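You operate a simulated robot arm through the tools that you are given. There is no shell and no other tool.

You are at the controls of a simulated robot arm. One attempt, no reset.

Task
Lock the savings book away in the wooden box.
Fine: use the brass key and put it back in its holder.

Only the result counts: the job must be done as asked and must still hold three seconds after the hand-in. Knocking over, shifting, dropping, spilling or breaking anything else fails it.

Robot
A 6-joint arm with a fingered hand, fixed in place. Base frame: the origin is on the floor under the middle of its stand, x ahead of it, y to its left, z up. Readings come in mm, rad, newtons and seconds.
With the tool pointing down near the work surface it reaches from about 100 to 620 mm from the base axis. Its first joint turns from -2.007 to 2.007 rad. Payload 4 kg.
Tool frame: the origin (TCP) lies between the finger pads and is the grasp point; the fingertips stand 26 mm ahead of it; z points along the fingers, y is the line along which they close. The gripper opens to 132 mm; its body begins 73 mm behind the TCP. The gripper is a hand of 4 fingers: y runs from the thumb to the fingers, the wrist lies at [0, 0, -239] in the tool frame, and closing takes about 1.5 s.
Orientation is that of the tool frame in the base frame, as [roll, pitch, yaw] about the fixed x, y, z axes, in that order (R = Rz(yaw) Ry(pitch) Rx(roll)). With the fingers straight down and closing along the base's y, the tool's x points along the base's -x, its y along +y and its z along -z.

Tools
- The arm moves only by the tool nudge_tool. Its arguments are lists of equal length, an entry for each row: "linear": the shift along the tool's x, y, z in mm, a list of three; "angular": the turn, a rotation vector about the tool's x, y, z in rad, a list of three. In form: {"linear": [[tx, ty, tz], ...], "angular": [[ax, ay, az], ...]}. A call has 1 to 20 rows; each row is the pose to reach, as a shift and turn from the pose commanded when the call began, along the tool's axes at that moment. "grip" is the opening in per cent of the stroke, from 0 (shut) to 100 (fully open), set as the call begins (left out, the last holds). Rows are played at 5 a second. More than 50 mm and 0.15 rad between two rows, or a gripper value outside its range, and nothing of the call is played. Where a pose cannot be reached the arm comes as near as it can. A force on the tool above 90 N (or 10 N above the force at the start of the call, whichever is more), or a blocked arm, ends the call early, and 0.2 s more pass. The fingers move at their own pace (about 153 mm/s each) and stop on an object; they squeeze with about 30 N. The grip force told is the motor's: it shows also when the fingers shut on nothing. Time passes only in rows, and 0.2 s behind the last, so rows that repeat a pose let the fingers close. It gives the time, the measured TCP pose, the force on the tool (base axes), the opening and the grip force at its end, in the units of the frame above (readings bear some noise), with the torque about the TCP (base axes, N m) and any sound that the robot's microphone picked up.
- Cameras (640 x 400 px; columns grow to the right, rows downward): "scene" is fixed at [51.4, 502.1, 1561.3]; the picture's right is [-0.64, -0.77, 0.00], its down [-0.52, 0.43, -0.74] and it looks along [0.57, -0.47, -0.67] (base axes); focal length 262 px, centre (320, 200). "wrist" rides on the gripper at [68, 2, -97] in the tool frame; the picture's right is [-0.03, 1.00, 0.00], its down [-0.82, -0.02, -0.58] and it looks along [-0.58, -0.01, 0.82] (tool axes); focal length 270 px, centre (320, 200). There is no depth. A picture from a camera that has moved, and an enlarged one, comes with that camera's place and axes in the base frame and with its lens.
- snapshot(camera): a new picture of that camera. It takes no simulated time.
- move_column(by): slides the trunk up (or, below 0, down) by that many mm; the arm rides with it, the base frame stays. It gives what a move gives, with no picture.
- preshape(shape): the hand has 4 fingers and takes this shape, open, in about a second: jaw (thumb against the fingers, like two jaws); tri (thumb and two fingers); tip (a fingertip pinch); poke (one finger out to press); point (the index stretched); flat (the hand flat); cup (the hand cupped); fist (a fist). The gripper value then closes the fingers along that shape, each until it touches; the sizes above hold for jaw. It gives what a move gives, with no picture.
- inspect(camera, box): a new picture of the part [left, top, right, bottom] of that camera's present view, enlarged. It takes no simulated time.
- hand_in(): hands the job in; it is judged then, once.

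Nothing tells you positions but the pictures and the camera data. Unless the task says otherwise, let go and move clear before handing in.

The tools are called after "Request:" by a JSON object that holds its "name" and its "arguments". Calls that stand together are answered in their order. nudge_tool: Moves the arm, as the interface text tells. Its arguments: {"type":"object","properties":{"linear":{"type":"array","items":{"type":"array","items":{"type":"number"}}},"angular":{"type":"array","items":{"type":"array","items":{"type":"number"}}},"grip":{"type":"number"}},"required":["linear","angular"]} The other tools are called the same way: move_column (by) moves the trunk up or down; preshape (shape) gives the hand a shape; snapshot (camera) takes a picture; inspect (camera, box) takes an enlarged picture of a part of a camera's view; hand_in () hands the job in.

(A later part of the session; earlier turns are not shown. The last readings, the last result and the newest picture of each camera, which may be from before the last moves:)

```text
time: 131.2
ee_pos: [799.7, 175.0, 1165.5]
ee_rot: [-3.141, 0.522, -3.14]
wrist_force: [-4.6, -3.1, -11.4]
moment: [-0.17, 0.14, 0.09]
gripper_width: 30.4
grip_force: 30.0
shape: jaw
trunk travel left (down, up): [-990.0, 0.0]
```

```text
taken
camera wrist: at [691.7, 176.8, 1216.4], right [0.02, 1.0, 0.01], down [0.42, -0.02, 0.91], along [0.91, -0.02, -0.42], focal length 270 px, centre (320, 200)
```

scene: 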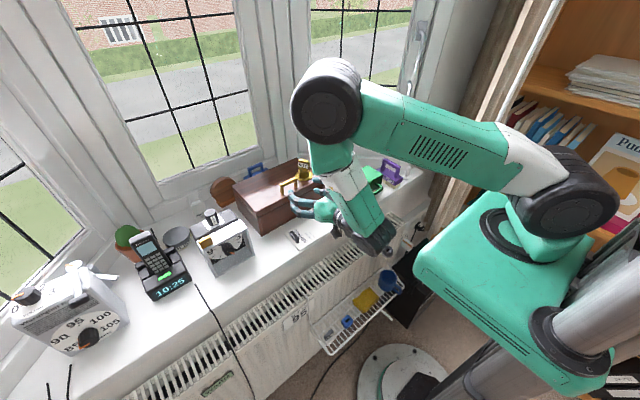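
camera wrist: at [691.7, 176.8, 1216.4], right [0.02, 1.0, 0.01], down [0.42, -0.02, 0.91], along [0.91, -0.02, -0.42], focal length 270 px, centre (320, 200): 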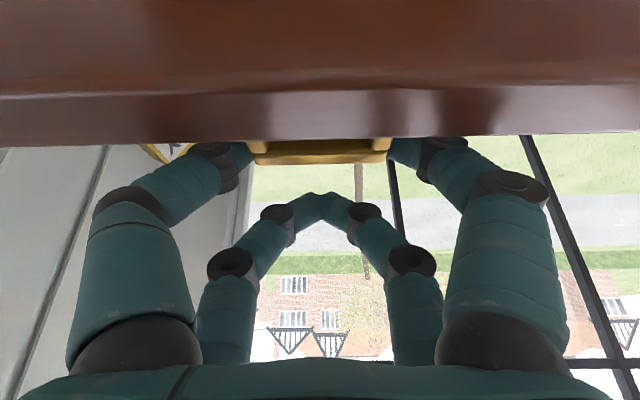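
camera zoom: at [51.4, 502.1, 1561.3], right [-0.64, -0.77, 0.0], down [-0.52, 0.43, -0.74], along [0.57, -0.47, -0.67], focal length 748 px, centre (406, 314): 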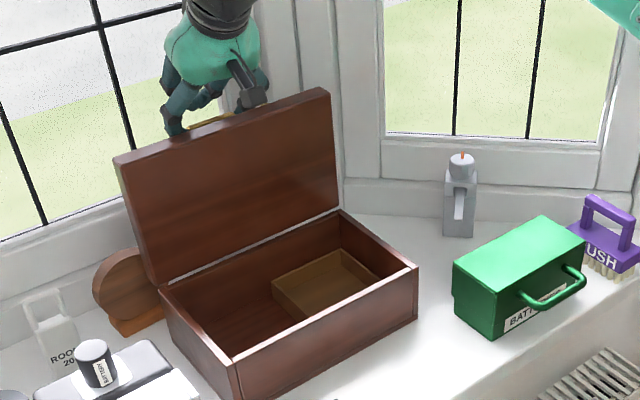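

The lid stands vertical, and the only force is a slight radial tension. I'll push it a bit beyond vertical, to about 97°, slightly reducing the radius.

Request:
{"name": "nudge_tool", "arguments": {"linear": [[-2.5, 0, 6], [-5.5, 0, 11], [-8.9, 0, 16.9], [-8.9, 0, 16.9]], "angular": [[0, 0.012, 0], [0, 0.024, 0], [0, 0.035, 0], [0, 0.035, 0]]}}

Request:
{"name": "inspect", "arguments": {"camera": "scene", "box": [220, 90, 360, 230]}}

Request:
{"name": "snapshot", "arguments": {"camera": "wrist"}}

```text
time: 132.2
ee_pos: [814.6, 175.0, 1158.1]
ee_rot: [3.139, 0.492, 3.139]
wrist_force: [-2.4, -5.0, -2.9]
moment: [-0.23, 0.15, 0.05]
gripper_width: 30.4
grip_force: 30.3
shape: jaw
trunk travel left (down, up): [-990.0, 0.0]
```

```text
2.86 times, centred on (290, 160) of scene
camera zoom: at [51.4, 502.1, 1561.3], right [-0.64, -0.77, 0.0], down [-0.52, 0.43, -0.74], along [0.57, -0.47, -0.67], focal length 748 px, centre (406, 314)
```

zoom: 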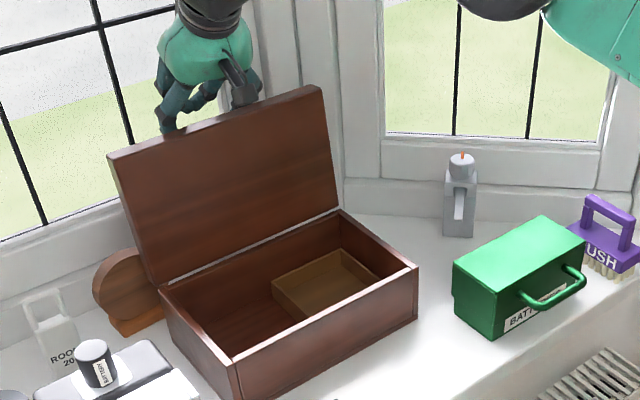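

```text
taken
camera wrist: at [708.8, 177.0, 1211.3], right [0.02, 1.0, 0.01], down [0.45, -0.02, 0.89], along [0.89, -0.01, -0.45], focal length 270 px, centre (320, 200)
```

wrist: 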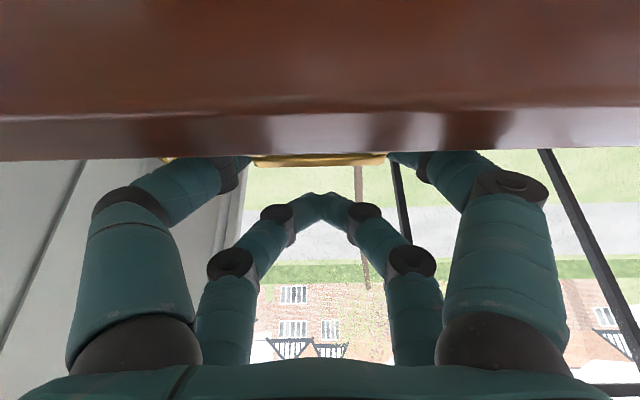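

The lid is a little past vertical with no notable force. I'll try a few degrees more to see if there's a stop.

Request:
{"name": "nudge_tool", "arguments": {"linear": [[-2.4, 0, 3.8], [-4.8, 0, 7.6], [-4.8, 0, 7.6]], "angular": [[0, 0.026, 0], [0, 0.052, 0], [0, 0.052, 0]]}}

Request:
{"name": "inspect", "arguments": {"camera": "scene", "box": [220, 90, 360, 230]}}

```text
time: 133.0
ee_pos: [822.4, 174.5, 1153.1]
ee_rot: [-3.141, 0.437, 3.141]
wrist_force: [0.1, -4.0, -0.8]
moment: [-0.2, 0.08, 0.04]
gripper_width: 30.5
grip_force: 29.8
shape: jaw
trunk travel left (down, up): [-990.0, 0.0]
```

```text
2.86 times, centred on (290, 160) of scene
camera zoom: at [51.4, 502.1, 1561.3], right [-0.64, -0.77, 0.0], down [-0.52, 0.43, -0.74], along [0.57, -0.47, -0.67], focal length 748 px, centre (406, 314)
```

zoom: 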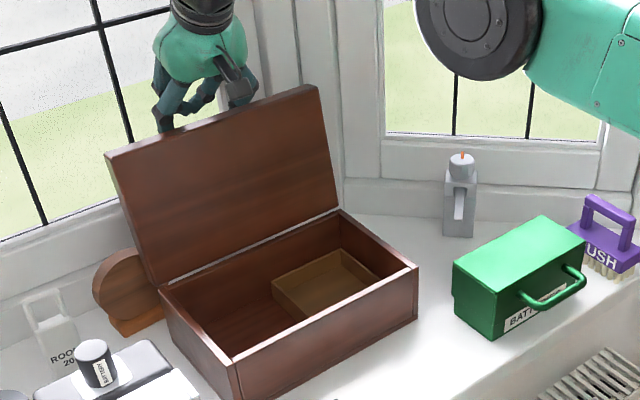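

At about 100° the handle force is nearly zero. I'll open the fingers slightly and see whether the lid stays.

Request:
{"name": "nudge_tool", "arguments": {"linear": [[0, 0, 0], [0, 0, 0], [0, 0, 0], [0, 0, 0]], "angular": [[0, 0, 0], [0, 0, 0], [0, 0, 0], [0, 0, 0]], "grip": 52}}

Request:
{"name": "inspect", "arguments": {"camera": "scene", "box": [220, 90, 360, 230]}}

Request:
{"name": "snapshot", "arguments": {"camera": "wrist"}}

```text
time: 134.0
ee_pos: [823.2, 175.9, 1154.2]
ee_rot: [3.142, 0.436, -3.141]
wrist_force: [-0.2, -0.2, -0.3]
moment: [-0.01, -0.01, 0.0]
gripper_width: 68.2
grip_force: 0.1
shape: jaw
trunk travel left (down, up): [-990.0, 0.0]
```

```text
2.86 times, centred on (290, 160) of scene
camera zoom: at [51.4, 502.1, 1561.3], right [-0.64, -0.77, 0.0], down [-0.52, 0.43, -0.74], along [0.57, -0.47, -0.67], focal length 748 px, centre (406, 314)
```

zoom: 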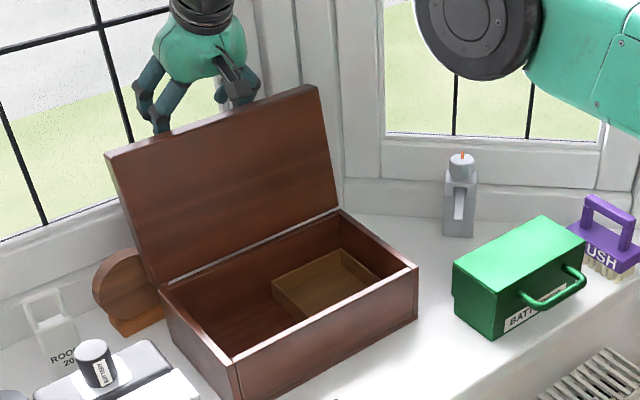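

```text
taken
camera wrist: at [718.9, 177.7, 1212.3], right [0.02, 1.0, 0.01], down [0.49, -0.02, 0.87], along [0.87, -0.01, -0.5], focal length 270 px, centre (320, 200)
```

wrist: 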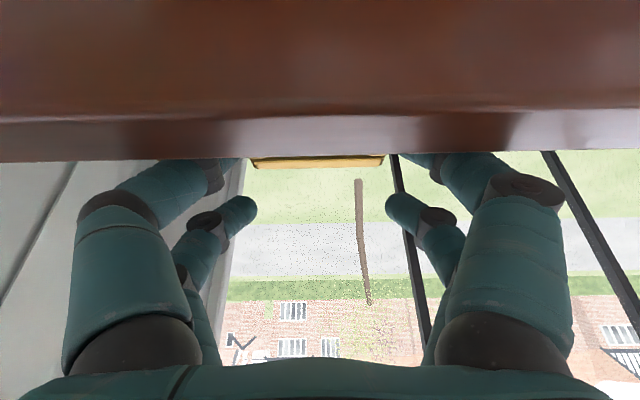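

The lid stays open on its own. I'll withdraw the hand straight back along its own axis, slowly, watching that the lid isn't dragged.

Request:
{"name": "nudge_tool", "arguments": {"linear": [[0, 0, -8], [0, 0, -16], [0, 0, -24], [0, 0, -32], [0, 0, -32]], "angular": [[0, 0, 0], [0, 0, 0], [0, 0, 0], [0, 0, 0], [0, 0, 0]]}}

Request:
{"name": "snapshot", "arguments": {"camera": "wrist"}}

Request:
{"name": "inspect", "arguments": {"camera": "scene", "box": [220, 90, 360, 230]}}

```text
time: 135.2
ee_pos: [810.1, 176.4, 1183.8]
ee_rot: [-3.141, 0.436, -3.141]
wrist_force: [-0.6, -0.5, 0.3]
moment: [-0.03, 0.01, 0.03]
gripper_width: 68.1
grip_force: 0.1
shape: jaw
trunk travel left (down, up): [-990.0, 0.0]
```

```text
taken
camera wrist: at [706.7, 177.4, 1241.1], right [0.02, 1.0, 0.01], down [0.5, -0.02, 0.87], along [0.87, -0.01, -0.5], focal length 270 px, centre (320, 200)
```

wrist: 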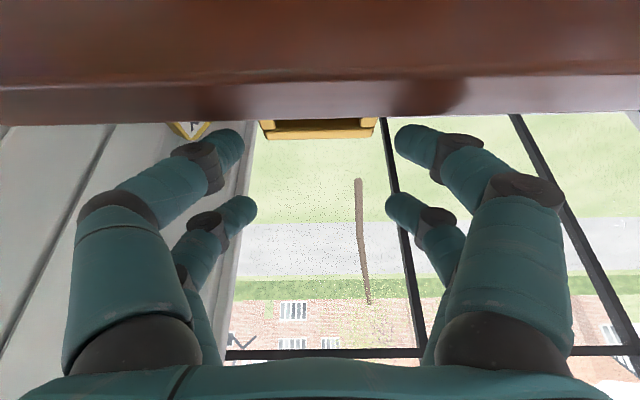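

```text
2.86 times, centred on (290, 160) of scene
camera zoom: at [51.4, 502.1, 1561.3], right [-0.64, -0.77, 0.0], down [-0.52, 0.43, -0.74], along [0.57, -0.47, -0.67], focal length 748 px, centre (406, 314)
```

zoom: 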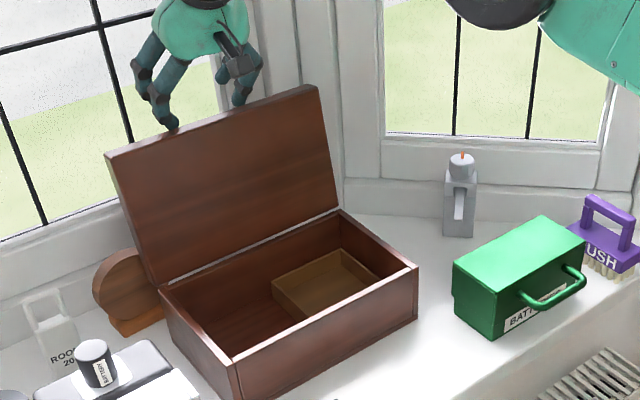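

The lid remains open and untouched. I'll continue back and up well clear of it.

Request:
{"name": "nudge_tool", "arguments": {"linear": [[0, 0, -25], [0, 0, -55], [0, 0, -90], [0, 0, -90]], "angular": [[0, 0, 0], [0, 0, 0], [0, 0, 0], [0, 0, 0]]}}

Request:
{"name": "snapshot", "arguments": {"camera": "wrist"}}

```text
time: 136.2
ee_pos: [770.2, 175.4, 1262.3]
ee_rot: [3.141, 0.434, -3.139]
wrist_force: [-1.4, 0.4, -0.2]
moment: [-0.01, -0.03, 0.0]
gripper_width: 68.0
grip_force: 0.2
shape: jaw
trunk travel left (down, up): [-990.0, 0.0]
```

```text
taken
camera wrist: at [666.8, 177.3, 1321.0], right [0.02, 1.0, 0.01], down [0.5, -0.02, 0.87], along [0.87, -0.02, -0.5], focal length 270 px, centre (320, 200)
```

wrist: 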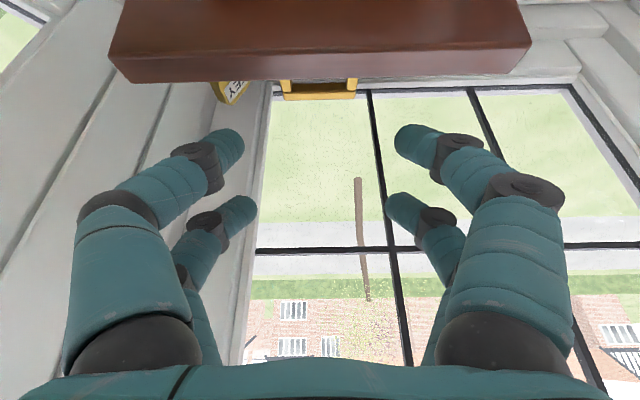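

Clear of the lid. I'll move back over the book and bring the hand upright.

Request:
{"name": "nudge_tool", "arguments": {"linear": [[32, 8, -15], [64, 17, -30], [97, 25, -45], [130, 34, -60], [162, 43, -75], [194, 51, -90], [227, 60, -105], [227, 60, -105]], "angular": [[0, 0.062, 0], [0, 0.124, 0], [0, 0.186, 0], [0, 0.248, 0], [0, 0.31, 0], [0, 0.372, 0], [0, 0.436, 0], [0, 0.436, 0]]}}

Request:
{"name": "snapshot", "arguments": {"camera": "wrist"}}

Request:
{"name": "inspect", "arguments": {"camera": "wrist", "box": [200, 0, 400, 150]}}

Request:
{"name": "inspect", "arguments": {"camera": "scene", "box": [220, 150, 340, 260]}}

```text
time: 138.0
ee_pos: [521.6, 238.7, 1260.4]
ee_rot: [3.141, 0.0, 3.141]
wrist_force: [0.8, -0.3, -0.4]
moment: [-0.02, 0.06, -0.01]
gripper_width: 68.2
grip_force: 0.0
shape: jaw
trunk travel left (down, up): [-990.0, 0.0]
```

```text
taken
camera wrist: at [453.2, 240.3, 1358.0], right [0.03, 1.0, 0.0], down [0.82, -0.02, 0.58], along [0.58, -0.02, -0.82], focal length 270 px, centre (320, 200)
```

wrist: 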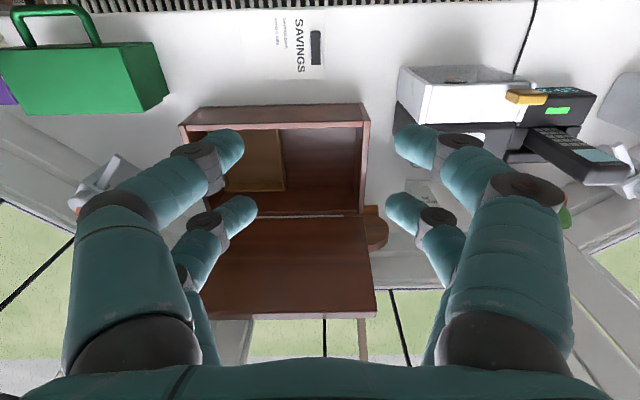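

```text
2.67 times, centred on (300, 75) of wrist
camera zoom: at [453.2, 240.3, 1358.0], right [0.03, 1.0, 0.0], down [0.82, -0.02, 0.58], along [0.58, -0.02, -0.82], focal length 721 px, centre (373, 533)
```

zoom: 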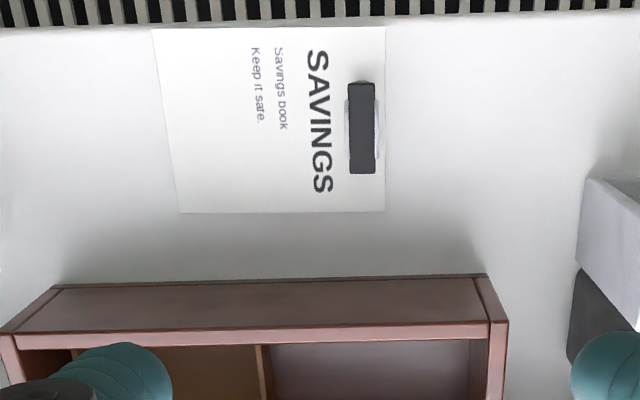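

```text
3.64 times, centred on (280, 205) of scene
camera zoom: at [51.4, 502.1, 1561.3], right [-0.64, -0.77, 0.0], down [-0.52, 0.43, -0.74], along [0.57, -0.47, -0.67], focal length 952 px, centre (466, 182)
```

zoom: 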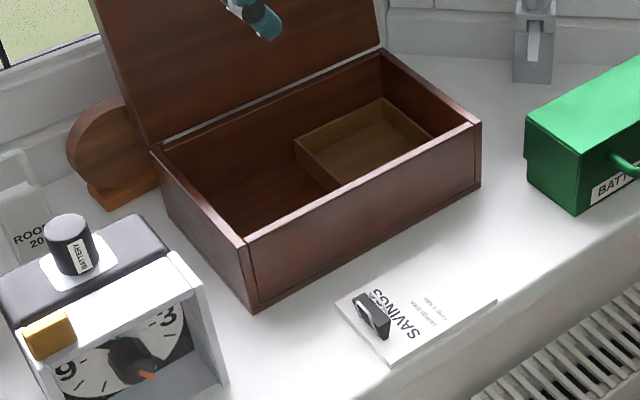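

The box interior has a wooden tray in its right part and open space on its left. I'll take a closer look inside before choosing where the book goes.

Request:
{"name": "nudge_tool", "arguments": {"linear": [[-25, -15, 0], [-50, -30, 0], [-50, -30, 0]], "angular": [[0, 0, 0], [0, 0, 0], [0, 0, 0]]}}

Request:
{"name": "snapshot", "arguments": {"camera": "wrist"}}

Request:
{"name": "inspect", "arguments": {"camera": "wrist", "box": [190, 60, 420, 220]}}

Request:
{"name": "inspect", "arguments": {"camera": "scene", "box": [235, 160, 325, 240]}}

```text
time: 138.8
ee_pos: [569.8, 208.7, 1261.5]
ee_rot: [-3.141, 0.001, -3.141]
wrist_force: [0.3, -0.6, 0.1]
moment: [0.02, 0.04, 0.0]
gripper_width: 68.3
grip_force: 0.0
shape: jaw
trunk travel left (down, up): [-990.0, 0.0]
```

```text
taken
camera wrist: at [502.2, 210.6, 1358.9], right [0.03, 1.0, 0.0], down [0.82, -0.02, 0.58], along [0.58, -0.01, -0.82], focal length 270 px, centre (320, 200)
```

wrist: 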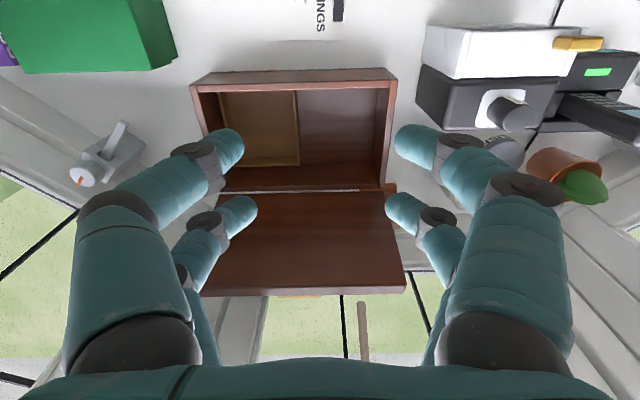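

```text
2.50 times, centred on (305, 140) of wrist
camera zoom: at [502.2, 210.6, 1358.9], right [0.03, 1.0, 0.0], down [0.82, -0.02, 0.58], along [0.58, -0.01, -0.82], focal length 676 px, centre (358, 350)
```

zoom: 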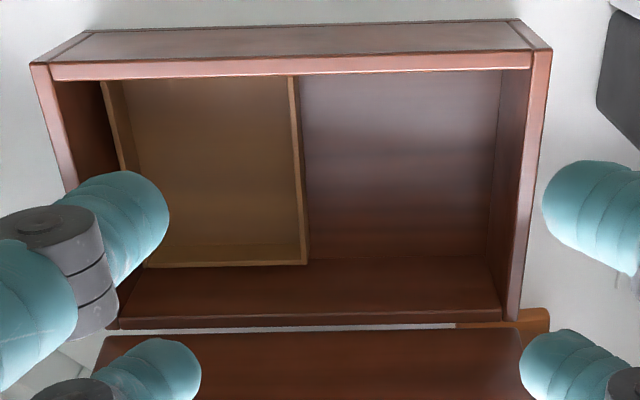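

```text
5.00 times, centred on (280, 200) of scene
camera zoom: at [51.4, 502.1, 1561.3], right [-0.64, -0.77, 0.0], down [-0.52, 0.43, -0.74], along [0.57, -0.47, -0.67], focal length 1310 px, centre (520, 200)
```

zoom: 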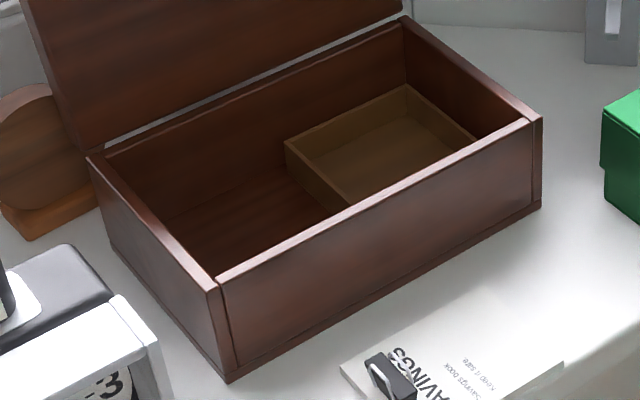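

The tray fills the right part (y≈65–175), and the open space on the left is about 116 × 145 mm, so the 84 × 114 mm book fits there with its long side along x. I'll go to the book's clip at about (497, 232) and descend partway.

Request:
{"name": "nudge_tool", "arguments": {"linear": [[18, 6, 0], [36, 12, 0], [54, 18, 10], [71, 23, 45], [71, 23, 90], [71, 23, 135], [71, 23, 180], [71, 23, 220], [71, 23, 220]], "angular": [[0, 0, 0], [0, 0, 0], [0, 0, 0], [0, 0, 0], [0, 0, 0], [0, 0, 0], [0, 0, 0], [0, 0, 0], [0, 0, 0]], "grip": 40}}

Request:
{"name": "snapshot", "arguments": {"camera": "wrist"}}

Request:
{"name": "inspect", "arguments": {"camera": "wrist", "box": [240, 60, 400, 180]}}

Request:
{"name": "inspect", "arguments": {"camera": "scene", "box": [260, 190, 340, 260]}}

```text
time: 140.8
ee_pos: [500.4, 231.7, 1043.5]
ee_rot: [3.141, 0.001, -3.141]
wrist_force: [0.1, 0.2, 0.2]
moment: [0.02, -0.01, 0.01]
gripper_width: 52.8
grip_force: 0.1
shape: jaw
trunk travel left (down, up): [-990.0, 0.0]
```

```text
taken
camera wrist: at [431.4, 234.0, 1139.0], right [0.03, 1.0, 0.0], down [0.82, -0.02, 0.58], along [0.58, -0.01, -0.82], focal length 270 px, centre (320, 200)
```

wrist: 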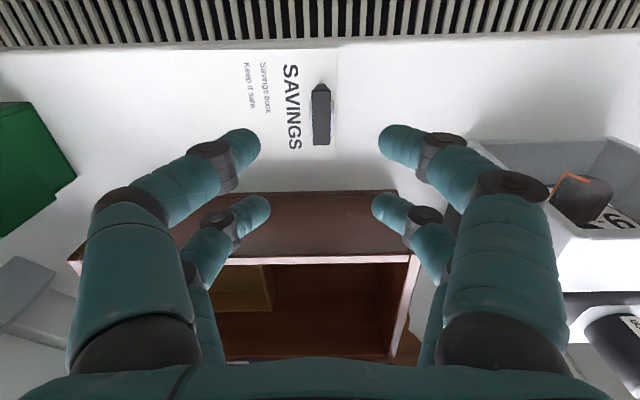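

```text
3.33 times, centred on (320, 120) of wrist
camera zoom: at [431.4, 234.0, 1139.0], right [0.03, 1.0, 0.0], down [0.82, -0.02, 0.58], along [0.58, -0.01, -0.82], focal length 901 px, centre (320, 467)
```

zoom: 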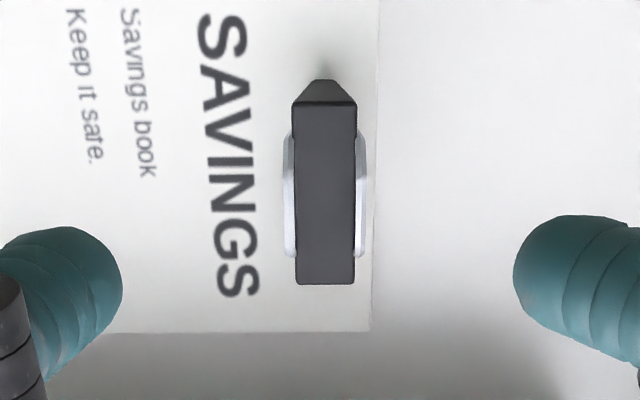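

```text
5.71 times, centred on (300, 225) of scene
camera zoom: at [51.4, 502.1, 1561.3], right [-0.64, -0.77, 0.0], down [-0.52, 0.43, -0.74], along [0.57, -0.47, -0.67], focal length 1497 px, centre (434, 57)
```

zoom: 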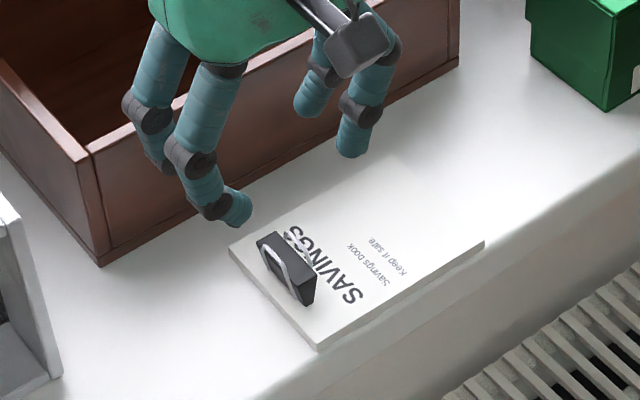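

The clip is about 38 × 13 mm at (494.5, 233.7). I'll align, descend to z≈972 and check the fingertip height.

Request:
{"name": "nudge_tool", "arguments": {"linear": [[3, 1.7, 20], [3, 1.7, 40], [3, 1.7, 56], [3, 1.7, 70], [3, 1.7, 70]], "angular": [[0, 0, 0], [0, 0, 0], [0, 0, 0], [0, 0, 0], [0, 0, 0]]}}

Request:
{"name": "inspect", "arguments": {"camera": "wrist", "box": [220, 80, 420, 240]}}

Request:
{"name": "inspect", "arguments": {"camera": "scene", "box": [270, 205, 330, 255]}}

```text
time: 142.0
ee_pos: [496.7, 229.8, 974.3]
ee_rot: [3.141, 0.002, 3.141]
wrist_force: [-0.4, 0.3, -0.4]
moment: [-0.02, 0.0, 0.01]
gripper_width: 53.5
grip_force: 0.0
shape: jaw
trunk travel left (down, up): [-990.0, 0.0]
```

```text
2.50 times, centred on (320, 160) of wrist
camera zoom: at [428.8, 231.1, 1070.4], right [0.03, 1.0, 0.0], down [0.82, -0.02, 0.58], along [0.58, -0.01, -0.82], focal length 676 px, centre (320, 300)
```

zoom: 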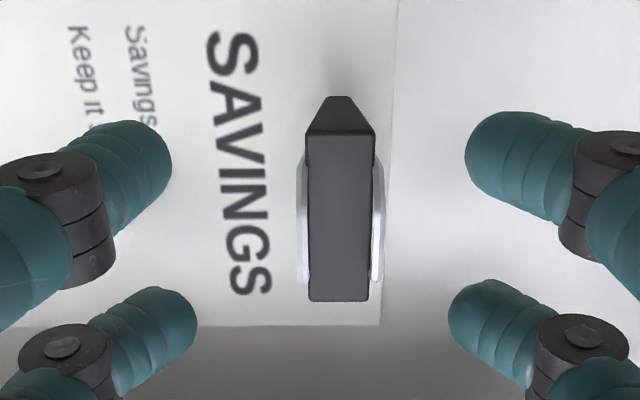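

```text
8.00 times, centred on (300, 230) of scene
camera zoom: at [51.4, 502.1, 1561.3], right [-0.64, -0.77, 0.0], down [-0.52, 0.43, -0.74], along [0.57, -0.47, -0.67], focal length 2095 px, centre (480, -40)
```

zoom: 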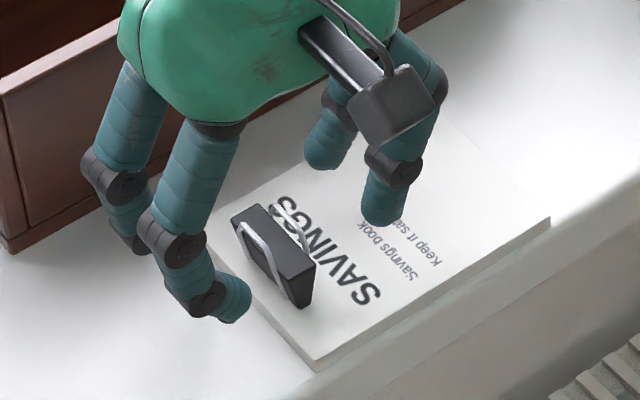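

The hand drifted about 4 mm in y, and the clip is an inverted wedge, wider on top, which suits gripping from below. I'll re-centre and go down to z≈962.

Request:
{"name": "nudge_tool", "arguments": {"linear": [[2.3, 3.8, 0], [2.3, 3.8, 5], [2.3, 3.8, 8], [2.3, 3.8, 8]], "angular": [[0, 0, 0], [0, 0, 0], [0, 0, 0], [0, 0, 0]]}}

Request:
{"name": "inspect", "arguments": {"camera": "wrist", "box": [220, 80, 420, 240]}}

Request:
{"name": "inspect", "arguments": {"camera": "scene", "box": [270, 205, 330, 255]}}

```text
time: 143.0
ee_pos: [495.6, 234.2, 966.3]
ee_rot: [3.142, 0.004, -3.141]
wrist_force: [-0.6, 0.3, -0.2]
moment: [0.01, 0.01, 0.03]
gripper_width: 53.2
grip_force: 0.0
shape: jaw
trunk travel left (down, up): [-990.0, 0.0]
```

```text
2.50 times, centred on (320, 160) of wrist
camera zoom: at [426.6, 235.8, 1061.9], right [0.03, 1.0, 0.0], down [0.82, -0.02, 0.58], along [0.58, -0.01, -0.82], focal length 676 px, centre (320, 300)
```

zoom: 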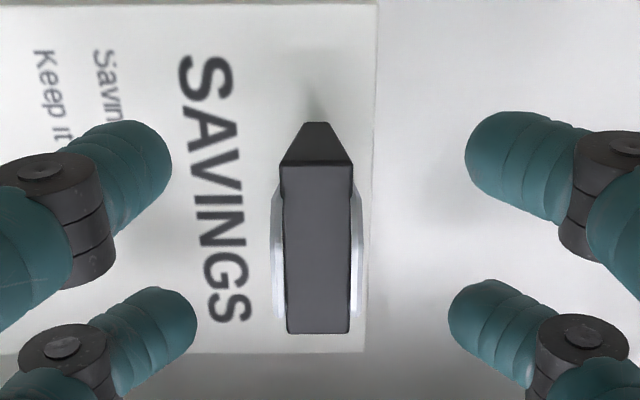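

```text
8.00 times, centred on (300, 230) of scene
camera zoom: at [51.4, 502.1, 1561.3], right [-0.64, -0.77, 0.0], down [-0.52, 0.43, -0.74], along [0.57, -0.47, -0.67], focal length 2095 px, centre (480, -40)
```

zoom: 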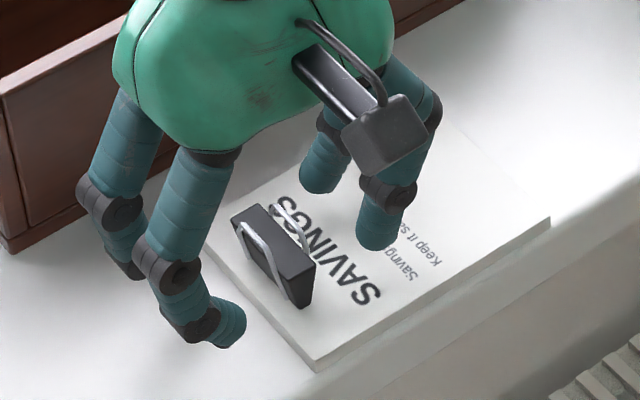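

The fingers are centred on the clip. I'll go 3 mm lower and close.

Request:
{"name": "nudge_tool", "arguments": {"linear": [[0, 0, 3], [0, 0, 3]], "angular": [[0, 0, 0], [0, 0, 0]]}}

Request:
{"name": "nudge_tool", "arguments": {"linear": [[0, 0, 0], [0, 0, 0], [0, 0, 0], [0, 0, 0], [0, 0, 0], [0, 0, 0]], "angular": [[0, 0, 0], [0, 0, 0], [0, 0, 0], [0, 0, 0], [0, 0, 0], [0, 0, 0]], "grip": 2}}

Request:
{"name": "inspect", "arguments": {"camera": "wrist", "box": [220, 80, 420, 240]}}

Request:
{"name": "inspect", "arguments": {"camera": "scene", "box": [270, 205, 330, 255]}}

```text
time: 143.6
ee_pos: [495.6, 233.7, 962.8]
ee_rot: [3.141, 0.001, -3.141]
wrist_force: [0.0, 0.4, -0.4]
moment: [-0.02, -0.02, 0.0]
gripper_width: 53.2
grip_force: 0.0
shape: jaw
trunk travel left (down, up): [-990.0, 0.0]
```

```text
time: 145.0
ee_pos: [494.6, 233.6, 962.2]
ee_rot: [3.141, -0.001, 3.141]
wrist_force: [0.5, 0.9, 0.0]
moment: [0.02, 0.05, 0.01]
gripper_width: 7.7
grip_force: 29.6
shape: jaw
trunk travel left (down, up): [-990.0, 0.0]
```

```text
2.50 times, centred on (320, 160) of wrist
camera zoom: at [426.6, 235.8, 1058.5], right [0.03, 1.0, 0.0], down [0.82, -0.02, 0.58], along [0.58, -0.01, -0.82], focal length 676 px, centre (320, 300)
```

zoom: 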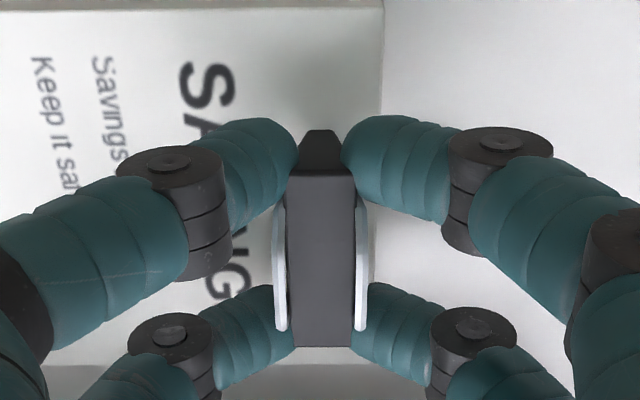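

```text
8.00 times, centred on (300, 230) of scene
camera zoom: at [51.4, 502.1, 1561.3], right [-0.64, -0.77, 0.0], down [-0.52, 0.43, -0.74], along [0.57, -0.47, -0.67], focal length 2095 px, centre (480, -40)
```

zoom: 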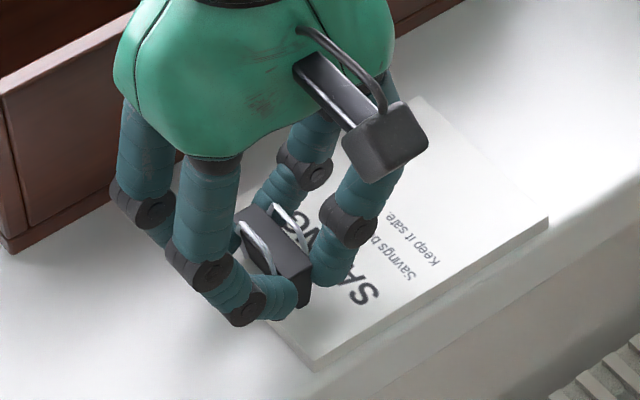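

All four fingers hold the clip beneath its wide top. I'll lift slowly and check that the book comes along.

Request:
{"name": "nudge_tool", "arguments": {"linear": [[0, 0, -4], [0, 0, -10], [0, 0, -20], [0, 0, -30], [0, 0, -30]], "angular": [[0, 0, 0], [0, 0, 0], [0, 0, 0], [0, 0, 0], [0, 0, 0]]}}

Request:
{"name": "inspect", "arguments": {"camera": "wrist", "box": [220, 80, 420, 240]}}

Request:
{"name": "inspect", "arguments": {"camera": "scene", "box": [255, 190, 345, 265]}}

```text
time: 146.2
ee_pos: [495.7, 235.0, 992.0]
ee_rot: [3.141, 0.0, -3.14]
wrist_force: [0.3, 0.5, -1.4]
moment: [0.04, 0.03, 0.0]
gripper_width: 7.7
grip_force: 29.9
shape: jaw
trunk travel left (down, up): [-990.0, 0.0]
```

```text
2.50 times, centred on (320, 160) of wrist
camera zoom: at [427.9, 235.7, 1088.1], right [0.03, 1.0, 0.0], down [0.82, -0.02, 0.58], along [0.58, -0.01, -0.82], focal length 676 px, centre (320, 300)
```

zoom: 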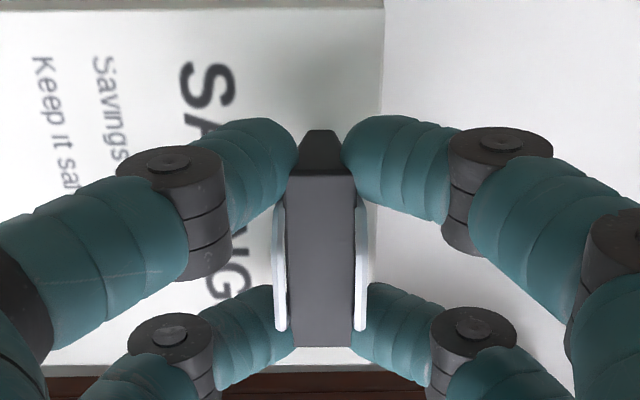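

```text
5.33 times, centred on (300, 228) of scene
camera zoom: at [51.4, 502.1, 1561.3], right [-0.64, -0.77, 0.0], down [-0.52, 0.43, -0.74], along [0.57, -0.47, -0.67], focal length 1397 px, centre (427, 53)
```

zoom: 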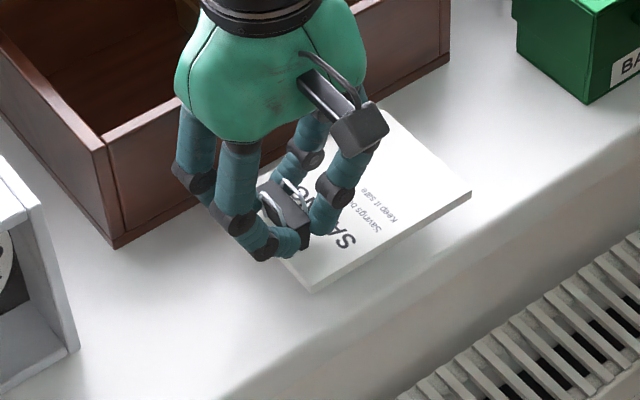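

The book is held level and firmly. I'll raise it to about z=1130 and turn it a quarter turn so its long side points toward the back of the box.

Request:
{"name": "nudge_tool", "arguments": {"linear": [[0, 0, -30], [0, 0, -60], [0, 0, -90], [0, 0, -120], [0, 0, -140], [0, 0, -140]], "angular": [[0, 0, 0], [0, 0, 0], [0, 0, 0], [0, 0, 0], [0, 0, 0], [0, 0, 0]]}}

Request:
{"name": "nudge_tool", "arguments": {"linear": [[0, 0, 0], [0, 0, 0], [0, 0, 0], [0, 0, 0], [0, 0, 0], [0, 0, 0], [0, 0, 0], [0, 0, 0], [0, 0, 0], [0, 0, 0], [0, 0, 0], [0, 0, 0], [0, 0, 0], [0, 0, 0]], "angular": [[0, 0, -0.121], [0, 0, -0.242], [0, 0, -0.363], [0, 0, -0.484], [0, 0, -0.605], [0, 0, -0.726], [0, 0, -0.847], [0, 0, -0.968], [0, 0, -1.089], [0, 0, -1.21], [0, 0, -1.331], [0, 0, -1.452], [0, 0, -1.5708], [0, 0, -1.5708]]}}

Request:
{"name": "snapshot", "arguments": {"camera": "scene"}}

Request:
{"name": "snapshot", "arguments": {"camera": "wrist"}}

```text
time: 147.6
ee_pos: [496.2, 234.4, 1129.4]
ee_rot: [3.141, 0.0, 3.141]
wrist_force: [-0.2, 0.0, -1.0]
moment: [0.02, 0.02, 0.01]
gripper_width: 8.0
grip_force: 30.3
shape: jaw
trunk travel left (down, up): [-990.0, 0.0]
```

```text
time: 150.6
ee_pos: [493.8, 233.9, 1134.0]
ee_rot: [-3.141, 0.0, -1.57]
wrist_force: [1.0, -0.2, -1.2]
moment: [0.02, 0.05, -0.03]
gripper_width: 7.8
grip_force: 30.2
shape: jaw
trunk travel left (down, up): [-990.0, 0.0]
```

```text
taken
```

scene: 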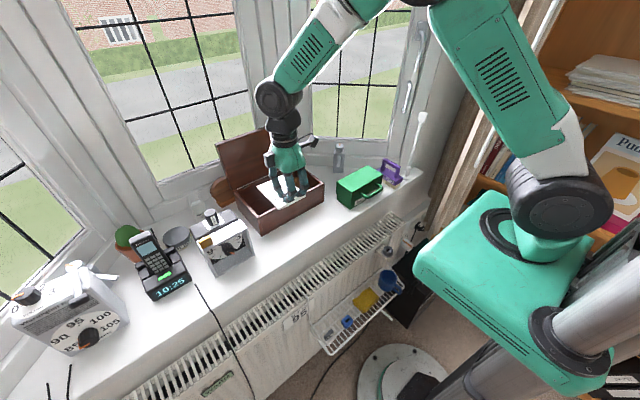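

```text
taken
camera wrist: at [492.5, 165.9, 1229.3], right [-1.0, 0.02, 0.0], down [0.02, 0.82, 0.58], along [0.01, 0.58, -0.82], focal length 270 px, centre (320, 200)
```

wrist: 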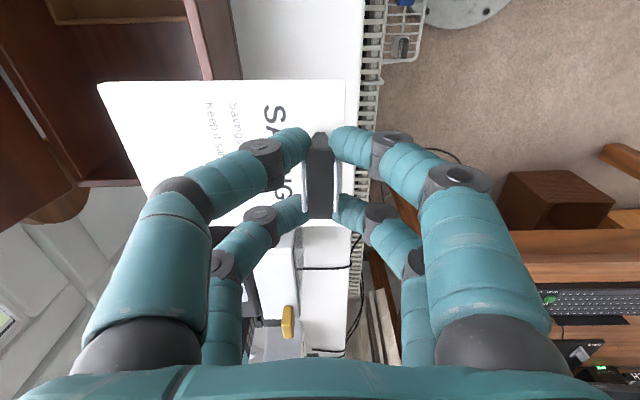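

The book's long side now points to +x. I'll tilt it about 15° with the far end down and carry it over the open left part of the box.

Request:
{"name": "nudge_tool", "arguments": {"linear": [[0, -20, 0], [0, -40, 0], [0, -60, 0], [0, -80, 0], [-0.7, -100, 0], [-0.7, -120, 0], [-0.7, -133, 0], [-0.7, -133, 0]], "angular": [[-0.04, 0, 0], [-0.08, 0, 0], [-0.12, 0, 0], [-0.16, 0, 0], [-0.2, 0, 0], [-0.24, 0, 0], [-0.2618, 0, 0], [-0.2618, 0, 0]]}}

Request:
{"name": "snapshot", "arguments": {"camera": "wrist"}}

Request:
{"name": "inspect", "arguments": {"camera": "scene", "box": [220, 120, 340, 240]}}

```text
time: 152.4
ee_pos: [628.3, 233.5, 1131.4]
ee_rot: [2.879, -0.001, -1.569]
wrist_force: [0.0, -0.7, -0.7]
moment: [0.02, 0.0, 0.02]
gripper_width: 7.9
grip_force: 30.2
shape: jaw
trunk travel left (down, up): [-990.0, 0.0]
```

```text
taken
camera wrist: at [650.8, 165.5, 1226.3], right [-0.97, 0.03, 0.26], down [0.17, 0.82, 0.55], along [-0.2, 0.58, -0.79], focal length 270 px, centre (320, 200)
```

wrist: 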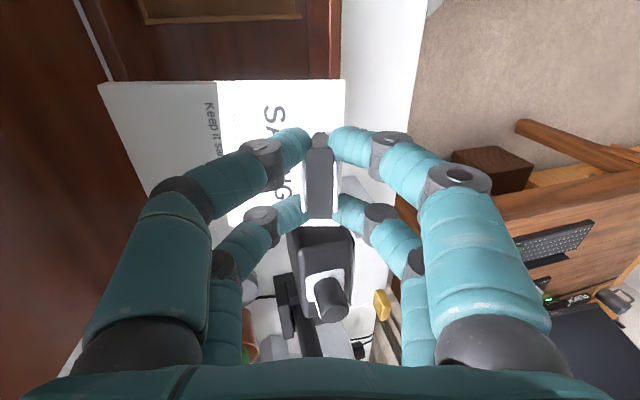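

```text
3.33 times, centred on (280, 180) of scene
camera zoom: at [51.4, 502.1, 1561.3], right [-0.64, -0.77, 0.0], down [-0.52, 0.43, -0.74], along [0.57, -0.47, -0.67], focal length 873 px, centre (453, 267)
```

zoom: 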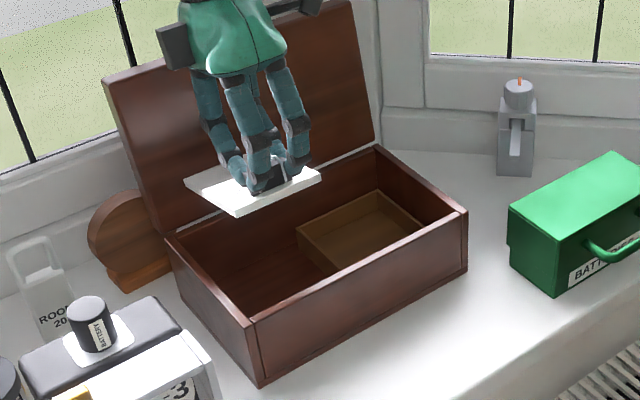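

The book hangs over the open compartment, tilted slightly. I'll check the front wall's position relative to the hand before lowering.

Request:
{"name": "inspect", "arguments": {"camera": "wrist", "box": [60, 0, 380, 200]}}

Request:
{"name": "inspect", "arguments": {"camera": "scene", "box": [235, 150, 315, 230]}}

```text
2.00 times, centred on (220, 100) of wrist
camera zoom: at [650.8, 165.5, 1226.3], right [-0.97, 0.03, 0.26], down [0.17, 0.82, 0.55], along [-0.2, 0.58, -0.79], focal length 541 px, centre (520, 400)
```

zoom: 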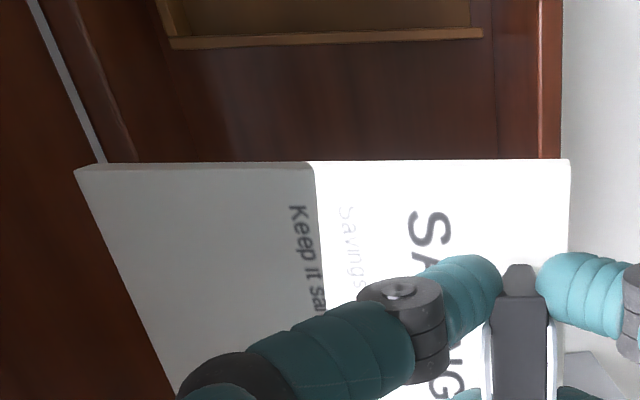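

```text
5.00 times, centred on (275, 190) of scene
camera zoom: at [51.4, 502.1, 1561.3], right [-0.64, -0.77, 0.0], down [-0.52, 0.43, -0.74], along [0.57, -0.47, -0.67], focal length 1310 px, centre (545, 250)
```

zoom: 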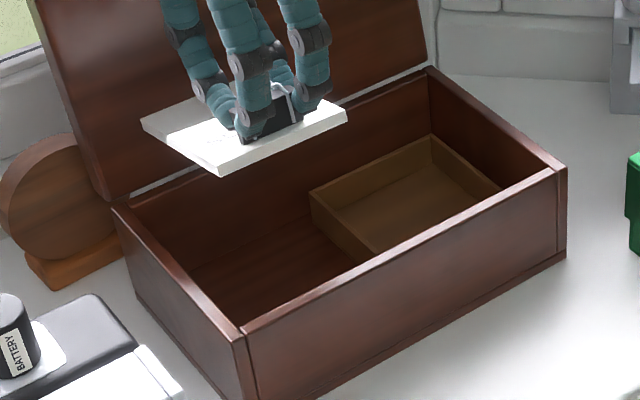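

The interior runs from x≈585 to 727, so a TCP x of 631 gives clearance front and back. I'll correct the position and lower most of the way, vertically.

Request:
{"name": "nudge_tool", "arguments": {"linear": [[-1, -3.3, -0.9], [-1, -9.8, 23.3], [-1, -16.2, 47.4], [-1, -22.7, 71.6], [-1, -29.2, 95.7], [-1, -34.4, 115], [-1, -34.4, 115]], "angular": [[0, 0, 0], [0, 0, 0], [0, 0, 0], [0, 0, 0], [0, 0, 0], [0, 0, 0], [0, 0, 0]]}}

Request:
{"name": "snapshot", "arguments": {"camera": "wrist"}}

Request:
{"name": "inspect", "arguments": {"camera": "scene", "box": [235, 150, 315, 230]}}

```text
time: 154.0
ee_pos: [632.1, 235.3, 1013.5]
ee_rot: [2.88, -0.001, -1.572]
wrist_force: [-0.3, -0.2, -0.6]
moment: [0.0, 0.01, 0.01]
gripper_width: 7.5
grip_force: 29.9
shape: jaw
trunk travel left (down, up): [-990.0, 0.0]
```

```text
taken
camera wrist: at [656.4, 166.9, 1106.8], right [-0.97, 0.03, 0.26], down [0.17, 0.82, 0.55], along [-0.2, 0.58, -0.79], focal length 270 px, centre (320, 200)
```

wrist: 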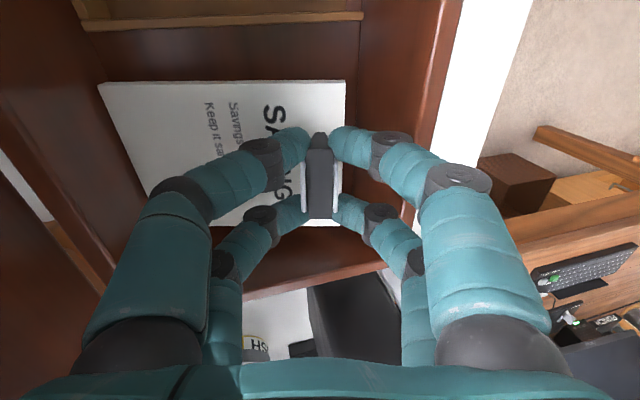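

```text
5.00 times, centred on (275, 190) of scene
camera zoom: at [51.4, 502.1, 1561.3], right [-0.64, -0.77, 0.0], down [-0.52, 0.43, -0.74], along [0.57, -0.47, -0.67], focal length 1310 px, centre (545, 250)
```

zoom: 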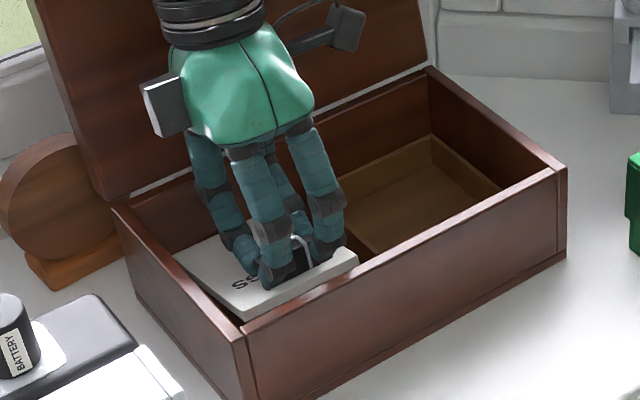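

The book is inside the walls with clearance all round. I'll lower further in small steps until the far end touches the floor.

Request:
{"name": "nudge_tool", "arguments": {"linear": [[0, -1.3, 4.8], [0, -2.6, 9.7], [0, -2.6, 9.7]], "angular": [[0, 0, 0], [0, 0, 0], [0, 0, 0]]}}

Request:
{"name": "nudge_tool", "arguments": {"linear": [[0, -0.7, 2.4], [0, -1.3, 4.8], [0, -1.3, 4.8]], "angular": [[0, 0, 0], [0, 0, 0], [0, 0, 0]]}}

Request:
{"name": "inspect", "arguments": {"camera": "scene", "box": [235, 150, 315, 230]}}

Request:
{"name": "snapshot", "arguments": {"camera": "wrist"}}

```text
time: 154.8
ee_pos: [633.2, 233.9, 1003.4]
ee_rot: [2.881, -0.001, -1.569]
wrist_force: [-0.3, -0.3, -0.6]
moment: [0.04, 0.01, 0.02]
gripper_width: 7.7
grip_force: 30.2
shape: jaw
trunk travel left (down, up): [-990.0, 0.0]
```

```text
time: 155.6
ee_pos: [631.3, 234.3, 998.5]
ee_rot: [2.878, 0.001, -1.571]
wrist_force: [-0.2, -0.3, -0.5]
moment: [-0.03, 0.0, -0.03]
gripper_width: 7.6
grip_force: 29.7
shape: jaw
trunk travel left (down, up): [-990.0, 0.0]
```

```text
5.00 times, centred on (275, 190) of scene
camera zoom: at [51.4, 502.1, 1561.3], right [-0.64, -0.77, 0.0], down [-0.52, 0.43, -0.74], along [0.57, -0.47, -0.67], focal length 1310 px, centre (545, 250)
```

zoom: 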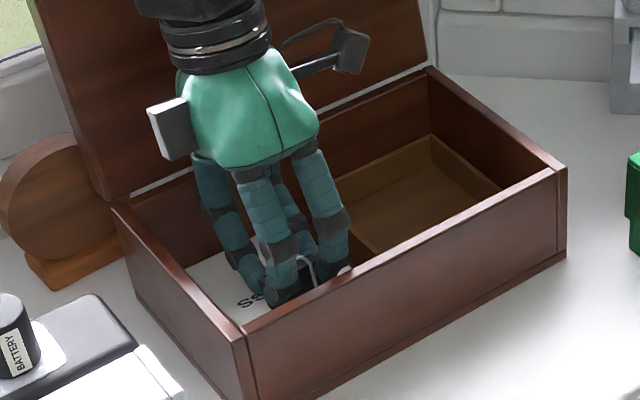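

```text
taken
camera wrist: at [654.6, 166.7, 1091.1], right [-0.97, 0.03, 0.26], down [0.17, 0.82, 0.55], along [-0.2, 0.58, -0.79], focal length 270 px, centre (320, 200)
```

wrist: 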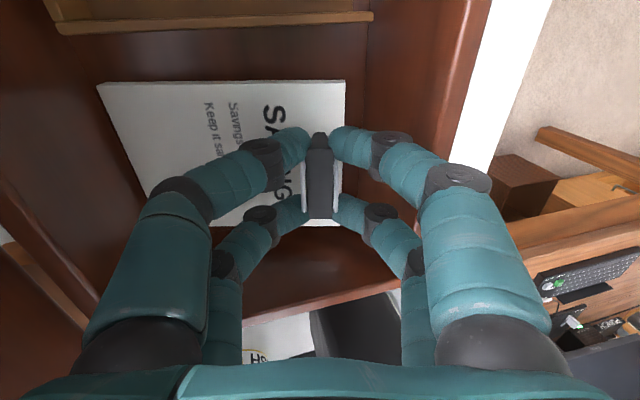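

Still no contact at z≈997. I'll continue in 3 mm steps.

Request:
{"name": "nudge_tool", "arguments": {"linear": [[0, -0.8, 2.9], [0, -0.8, 2.9]], "angular": [[0, 0, 0], [0, 0, 0]]}}

Request:
{"name": "nudge_tool", "arguments": {"linear": [[0, -0.8, 2.9], [0, -0.8, 2.9]], "angular": [[0, 0, 0], [0, 0, 0]]}}

Request:
{"name": "snapshot", "arguments": {"camera": "wrist"}}

```text
time: 156.2
ee_pos: [630.3, 234.5, 993.7]
ee_rot: [2.88, 0.002, -1.572]
wrist_force: [-0.1, -0.6, 1.1]
moment: [-0.02, -0.13, -0.01]
gripper_width: 7.7
grip_force: 30.0
shape: jaw
trunk travel left (down, up): [-990.0, 0.0]
```

```text
time: 156.8
ee_pos: [630.1, 234.7, 992.0]
ee_rot: [2.882, 0.001, -1.57]
wrist_force: [-0.4, 0.3, 0.8]
moment: [-0.02, -0.11, 0.01]
gripper_width: 8.2
grip_force: 30.5
shape: jaw
trunk travel left (down, up): [-990.0, 0.0]
```

```text
taken
camera wrist: at [654.5, 166.8, 1085.2], right [-0.97, 0.03, 0.26], down [0.17, 0.82, 0.55], along [-0.2, 0.58, -0.79], focal length 270 px, centre (320, 200)
```

wrist: 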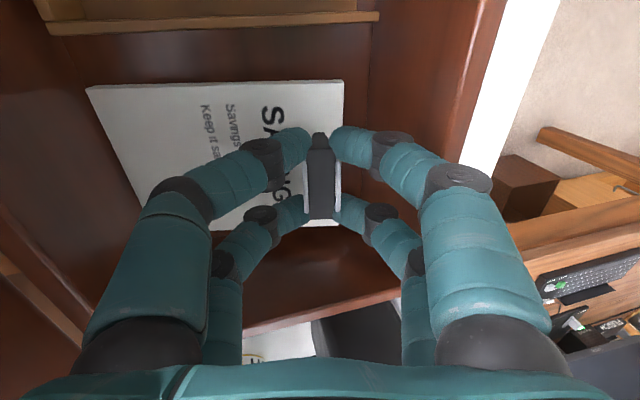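

The far end has touched the floor lightly. I'll lower a little more so the book flattens by pivoting in the grip.

Request:
{"name": "nudge_tool", "arguments": {"linear": [[0, -0.8, 2.9], [0, -1.6, 5.8], [0, -1.6, 5.8]], "angular": [[0, 0, 0], [0, 0, 0], [0, 0, 0]]}}

Request:
{"name": "nudge_tool", "arguments": {"linear": [[0, -0.8, 2.9], [0, -1.6, 5.8], [0, -1.6, 5.8]], "angular": [[0, 0, 0], [0, 0, 0], [0, 0, 0]]}}

Request:
{"name": "snapshot", "arguments": {"camera": "wrist"}}

Request:
{"name": "inspect", "arguments": {"camera": "scene", "box": [235, 150, 315, 230]}}

```text
time: 157.6
ee_pos: [630.5, 235.0, 985.5]
ee_rot: [2.881, 0.001, -1.571]
wrist_force: [-3.6, -1.1, 2.3]
moment: [-0.05, -0.13, 0.04]
gripper_width: 8.0
grip_force: 30.4
shape: jaw
trunk travel left (down, up): [-990.0, 0.0]
```

```text
time: 158.4
ee_pos: [630.2, 234.9, 980.3]
ee_rot: [2.88, 0.0, -1.57]
wrist_force: [-10.1, -3.4, 3.3]
moment: [-0.12, 0.04, 0.06]
gripper_width: 8.0
grip_force: 29.7
shape: jaw
trunk travel left (down, up): [-990.0, 0.0]
```

```text
taken
camera wrist: at [653.5, 166.7, 1073.0], right [-0.97, 0.03, 0.26], down [0.17, 0.82, 0.55], along [-0.2, 0.58, -0.79], focal length 270 px, centre (320, 200)
```

wrist: 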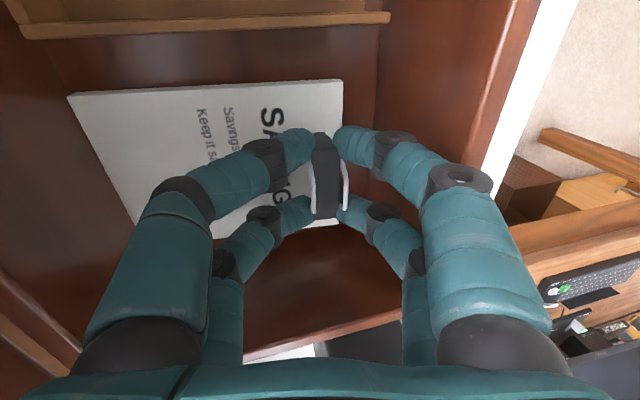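

```text
5.00 times, centred on (275, 190) of scene
camera zoom: at [51.4, 502.1, 1561.3], right [-0.64, -0.77, 0.0], down [-0.52, 0.43, -0.74], along [0.57, -0.47, -0.67], focal length 1310 px, centre (545, 250)
```

zoom: 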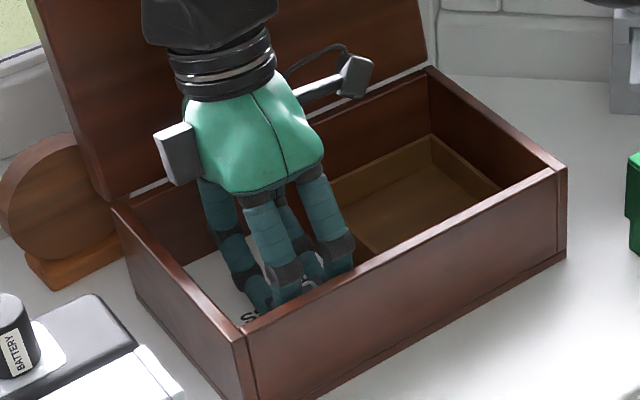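

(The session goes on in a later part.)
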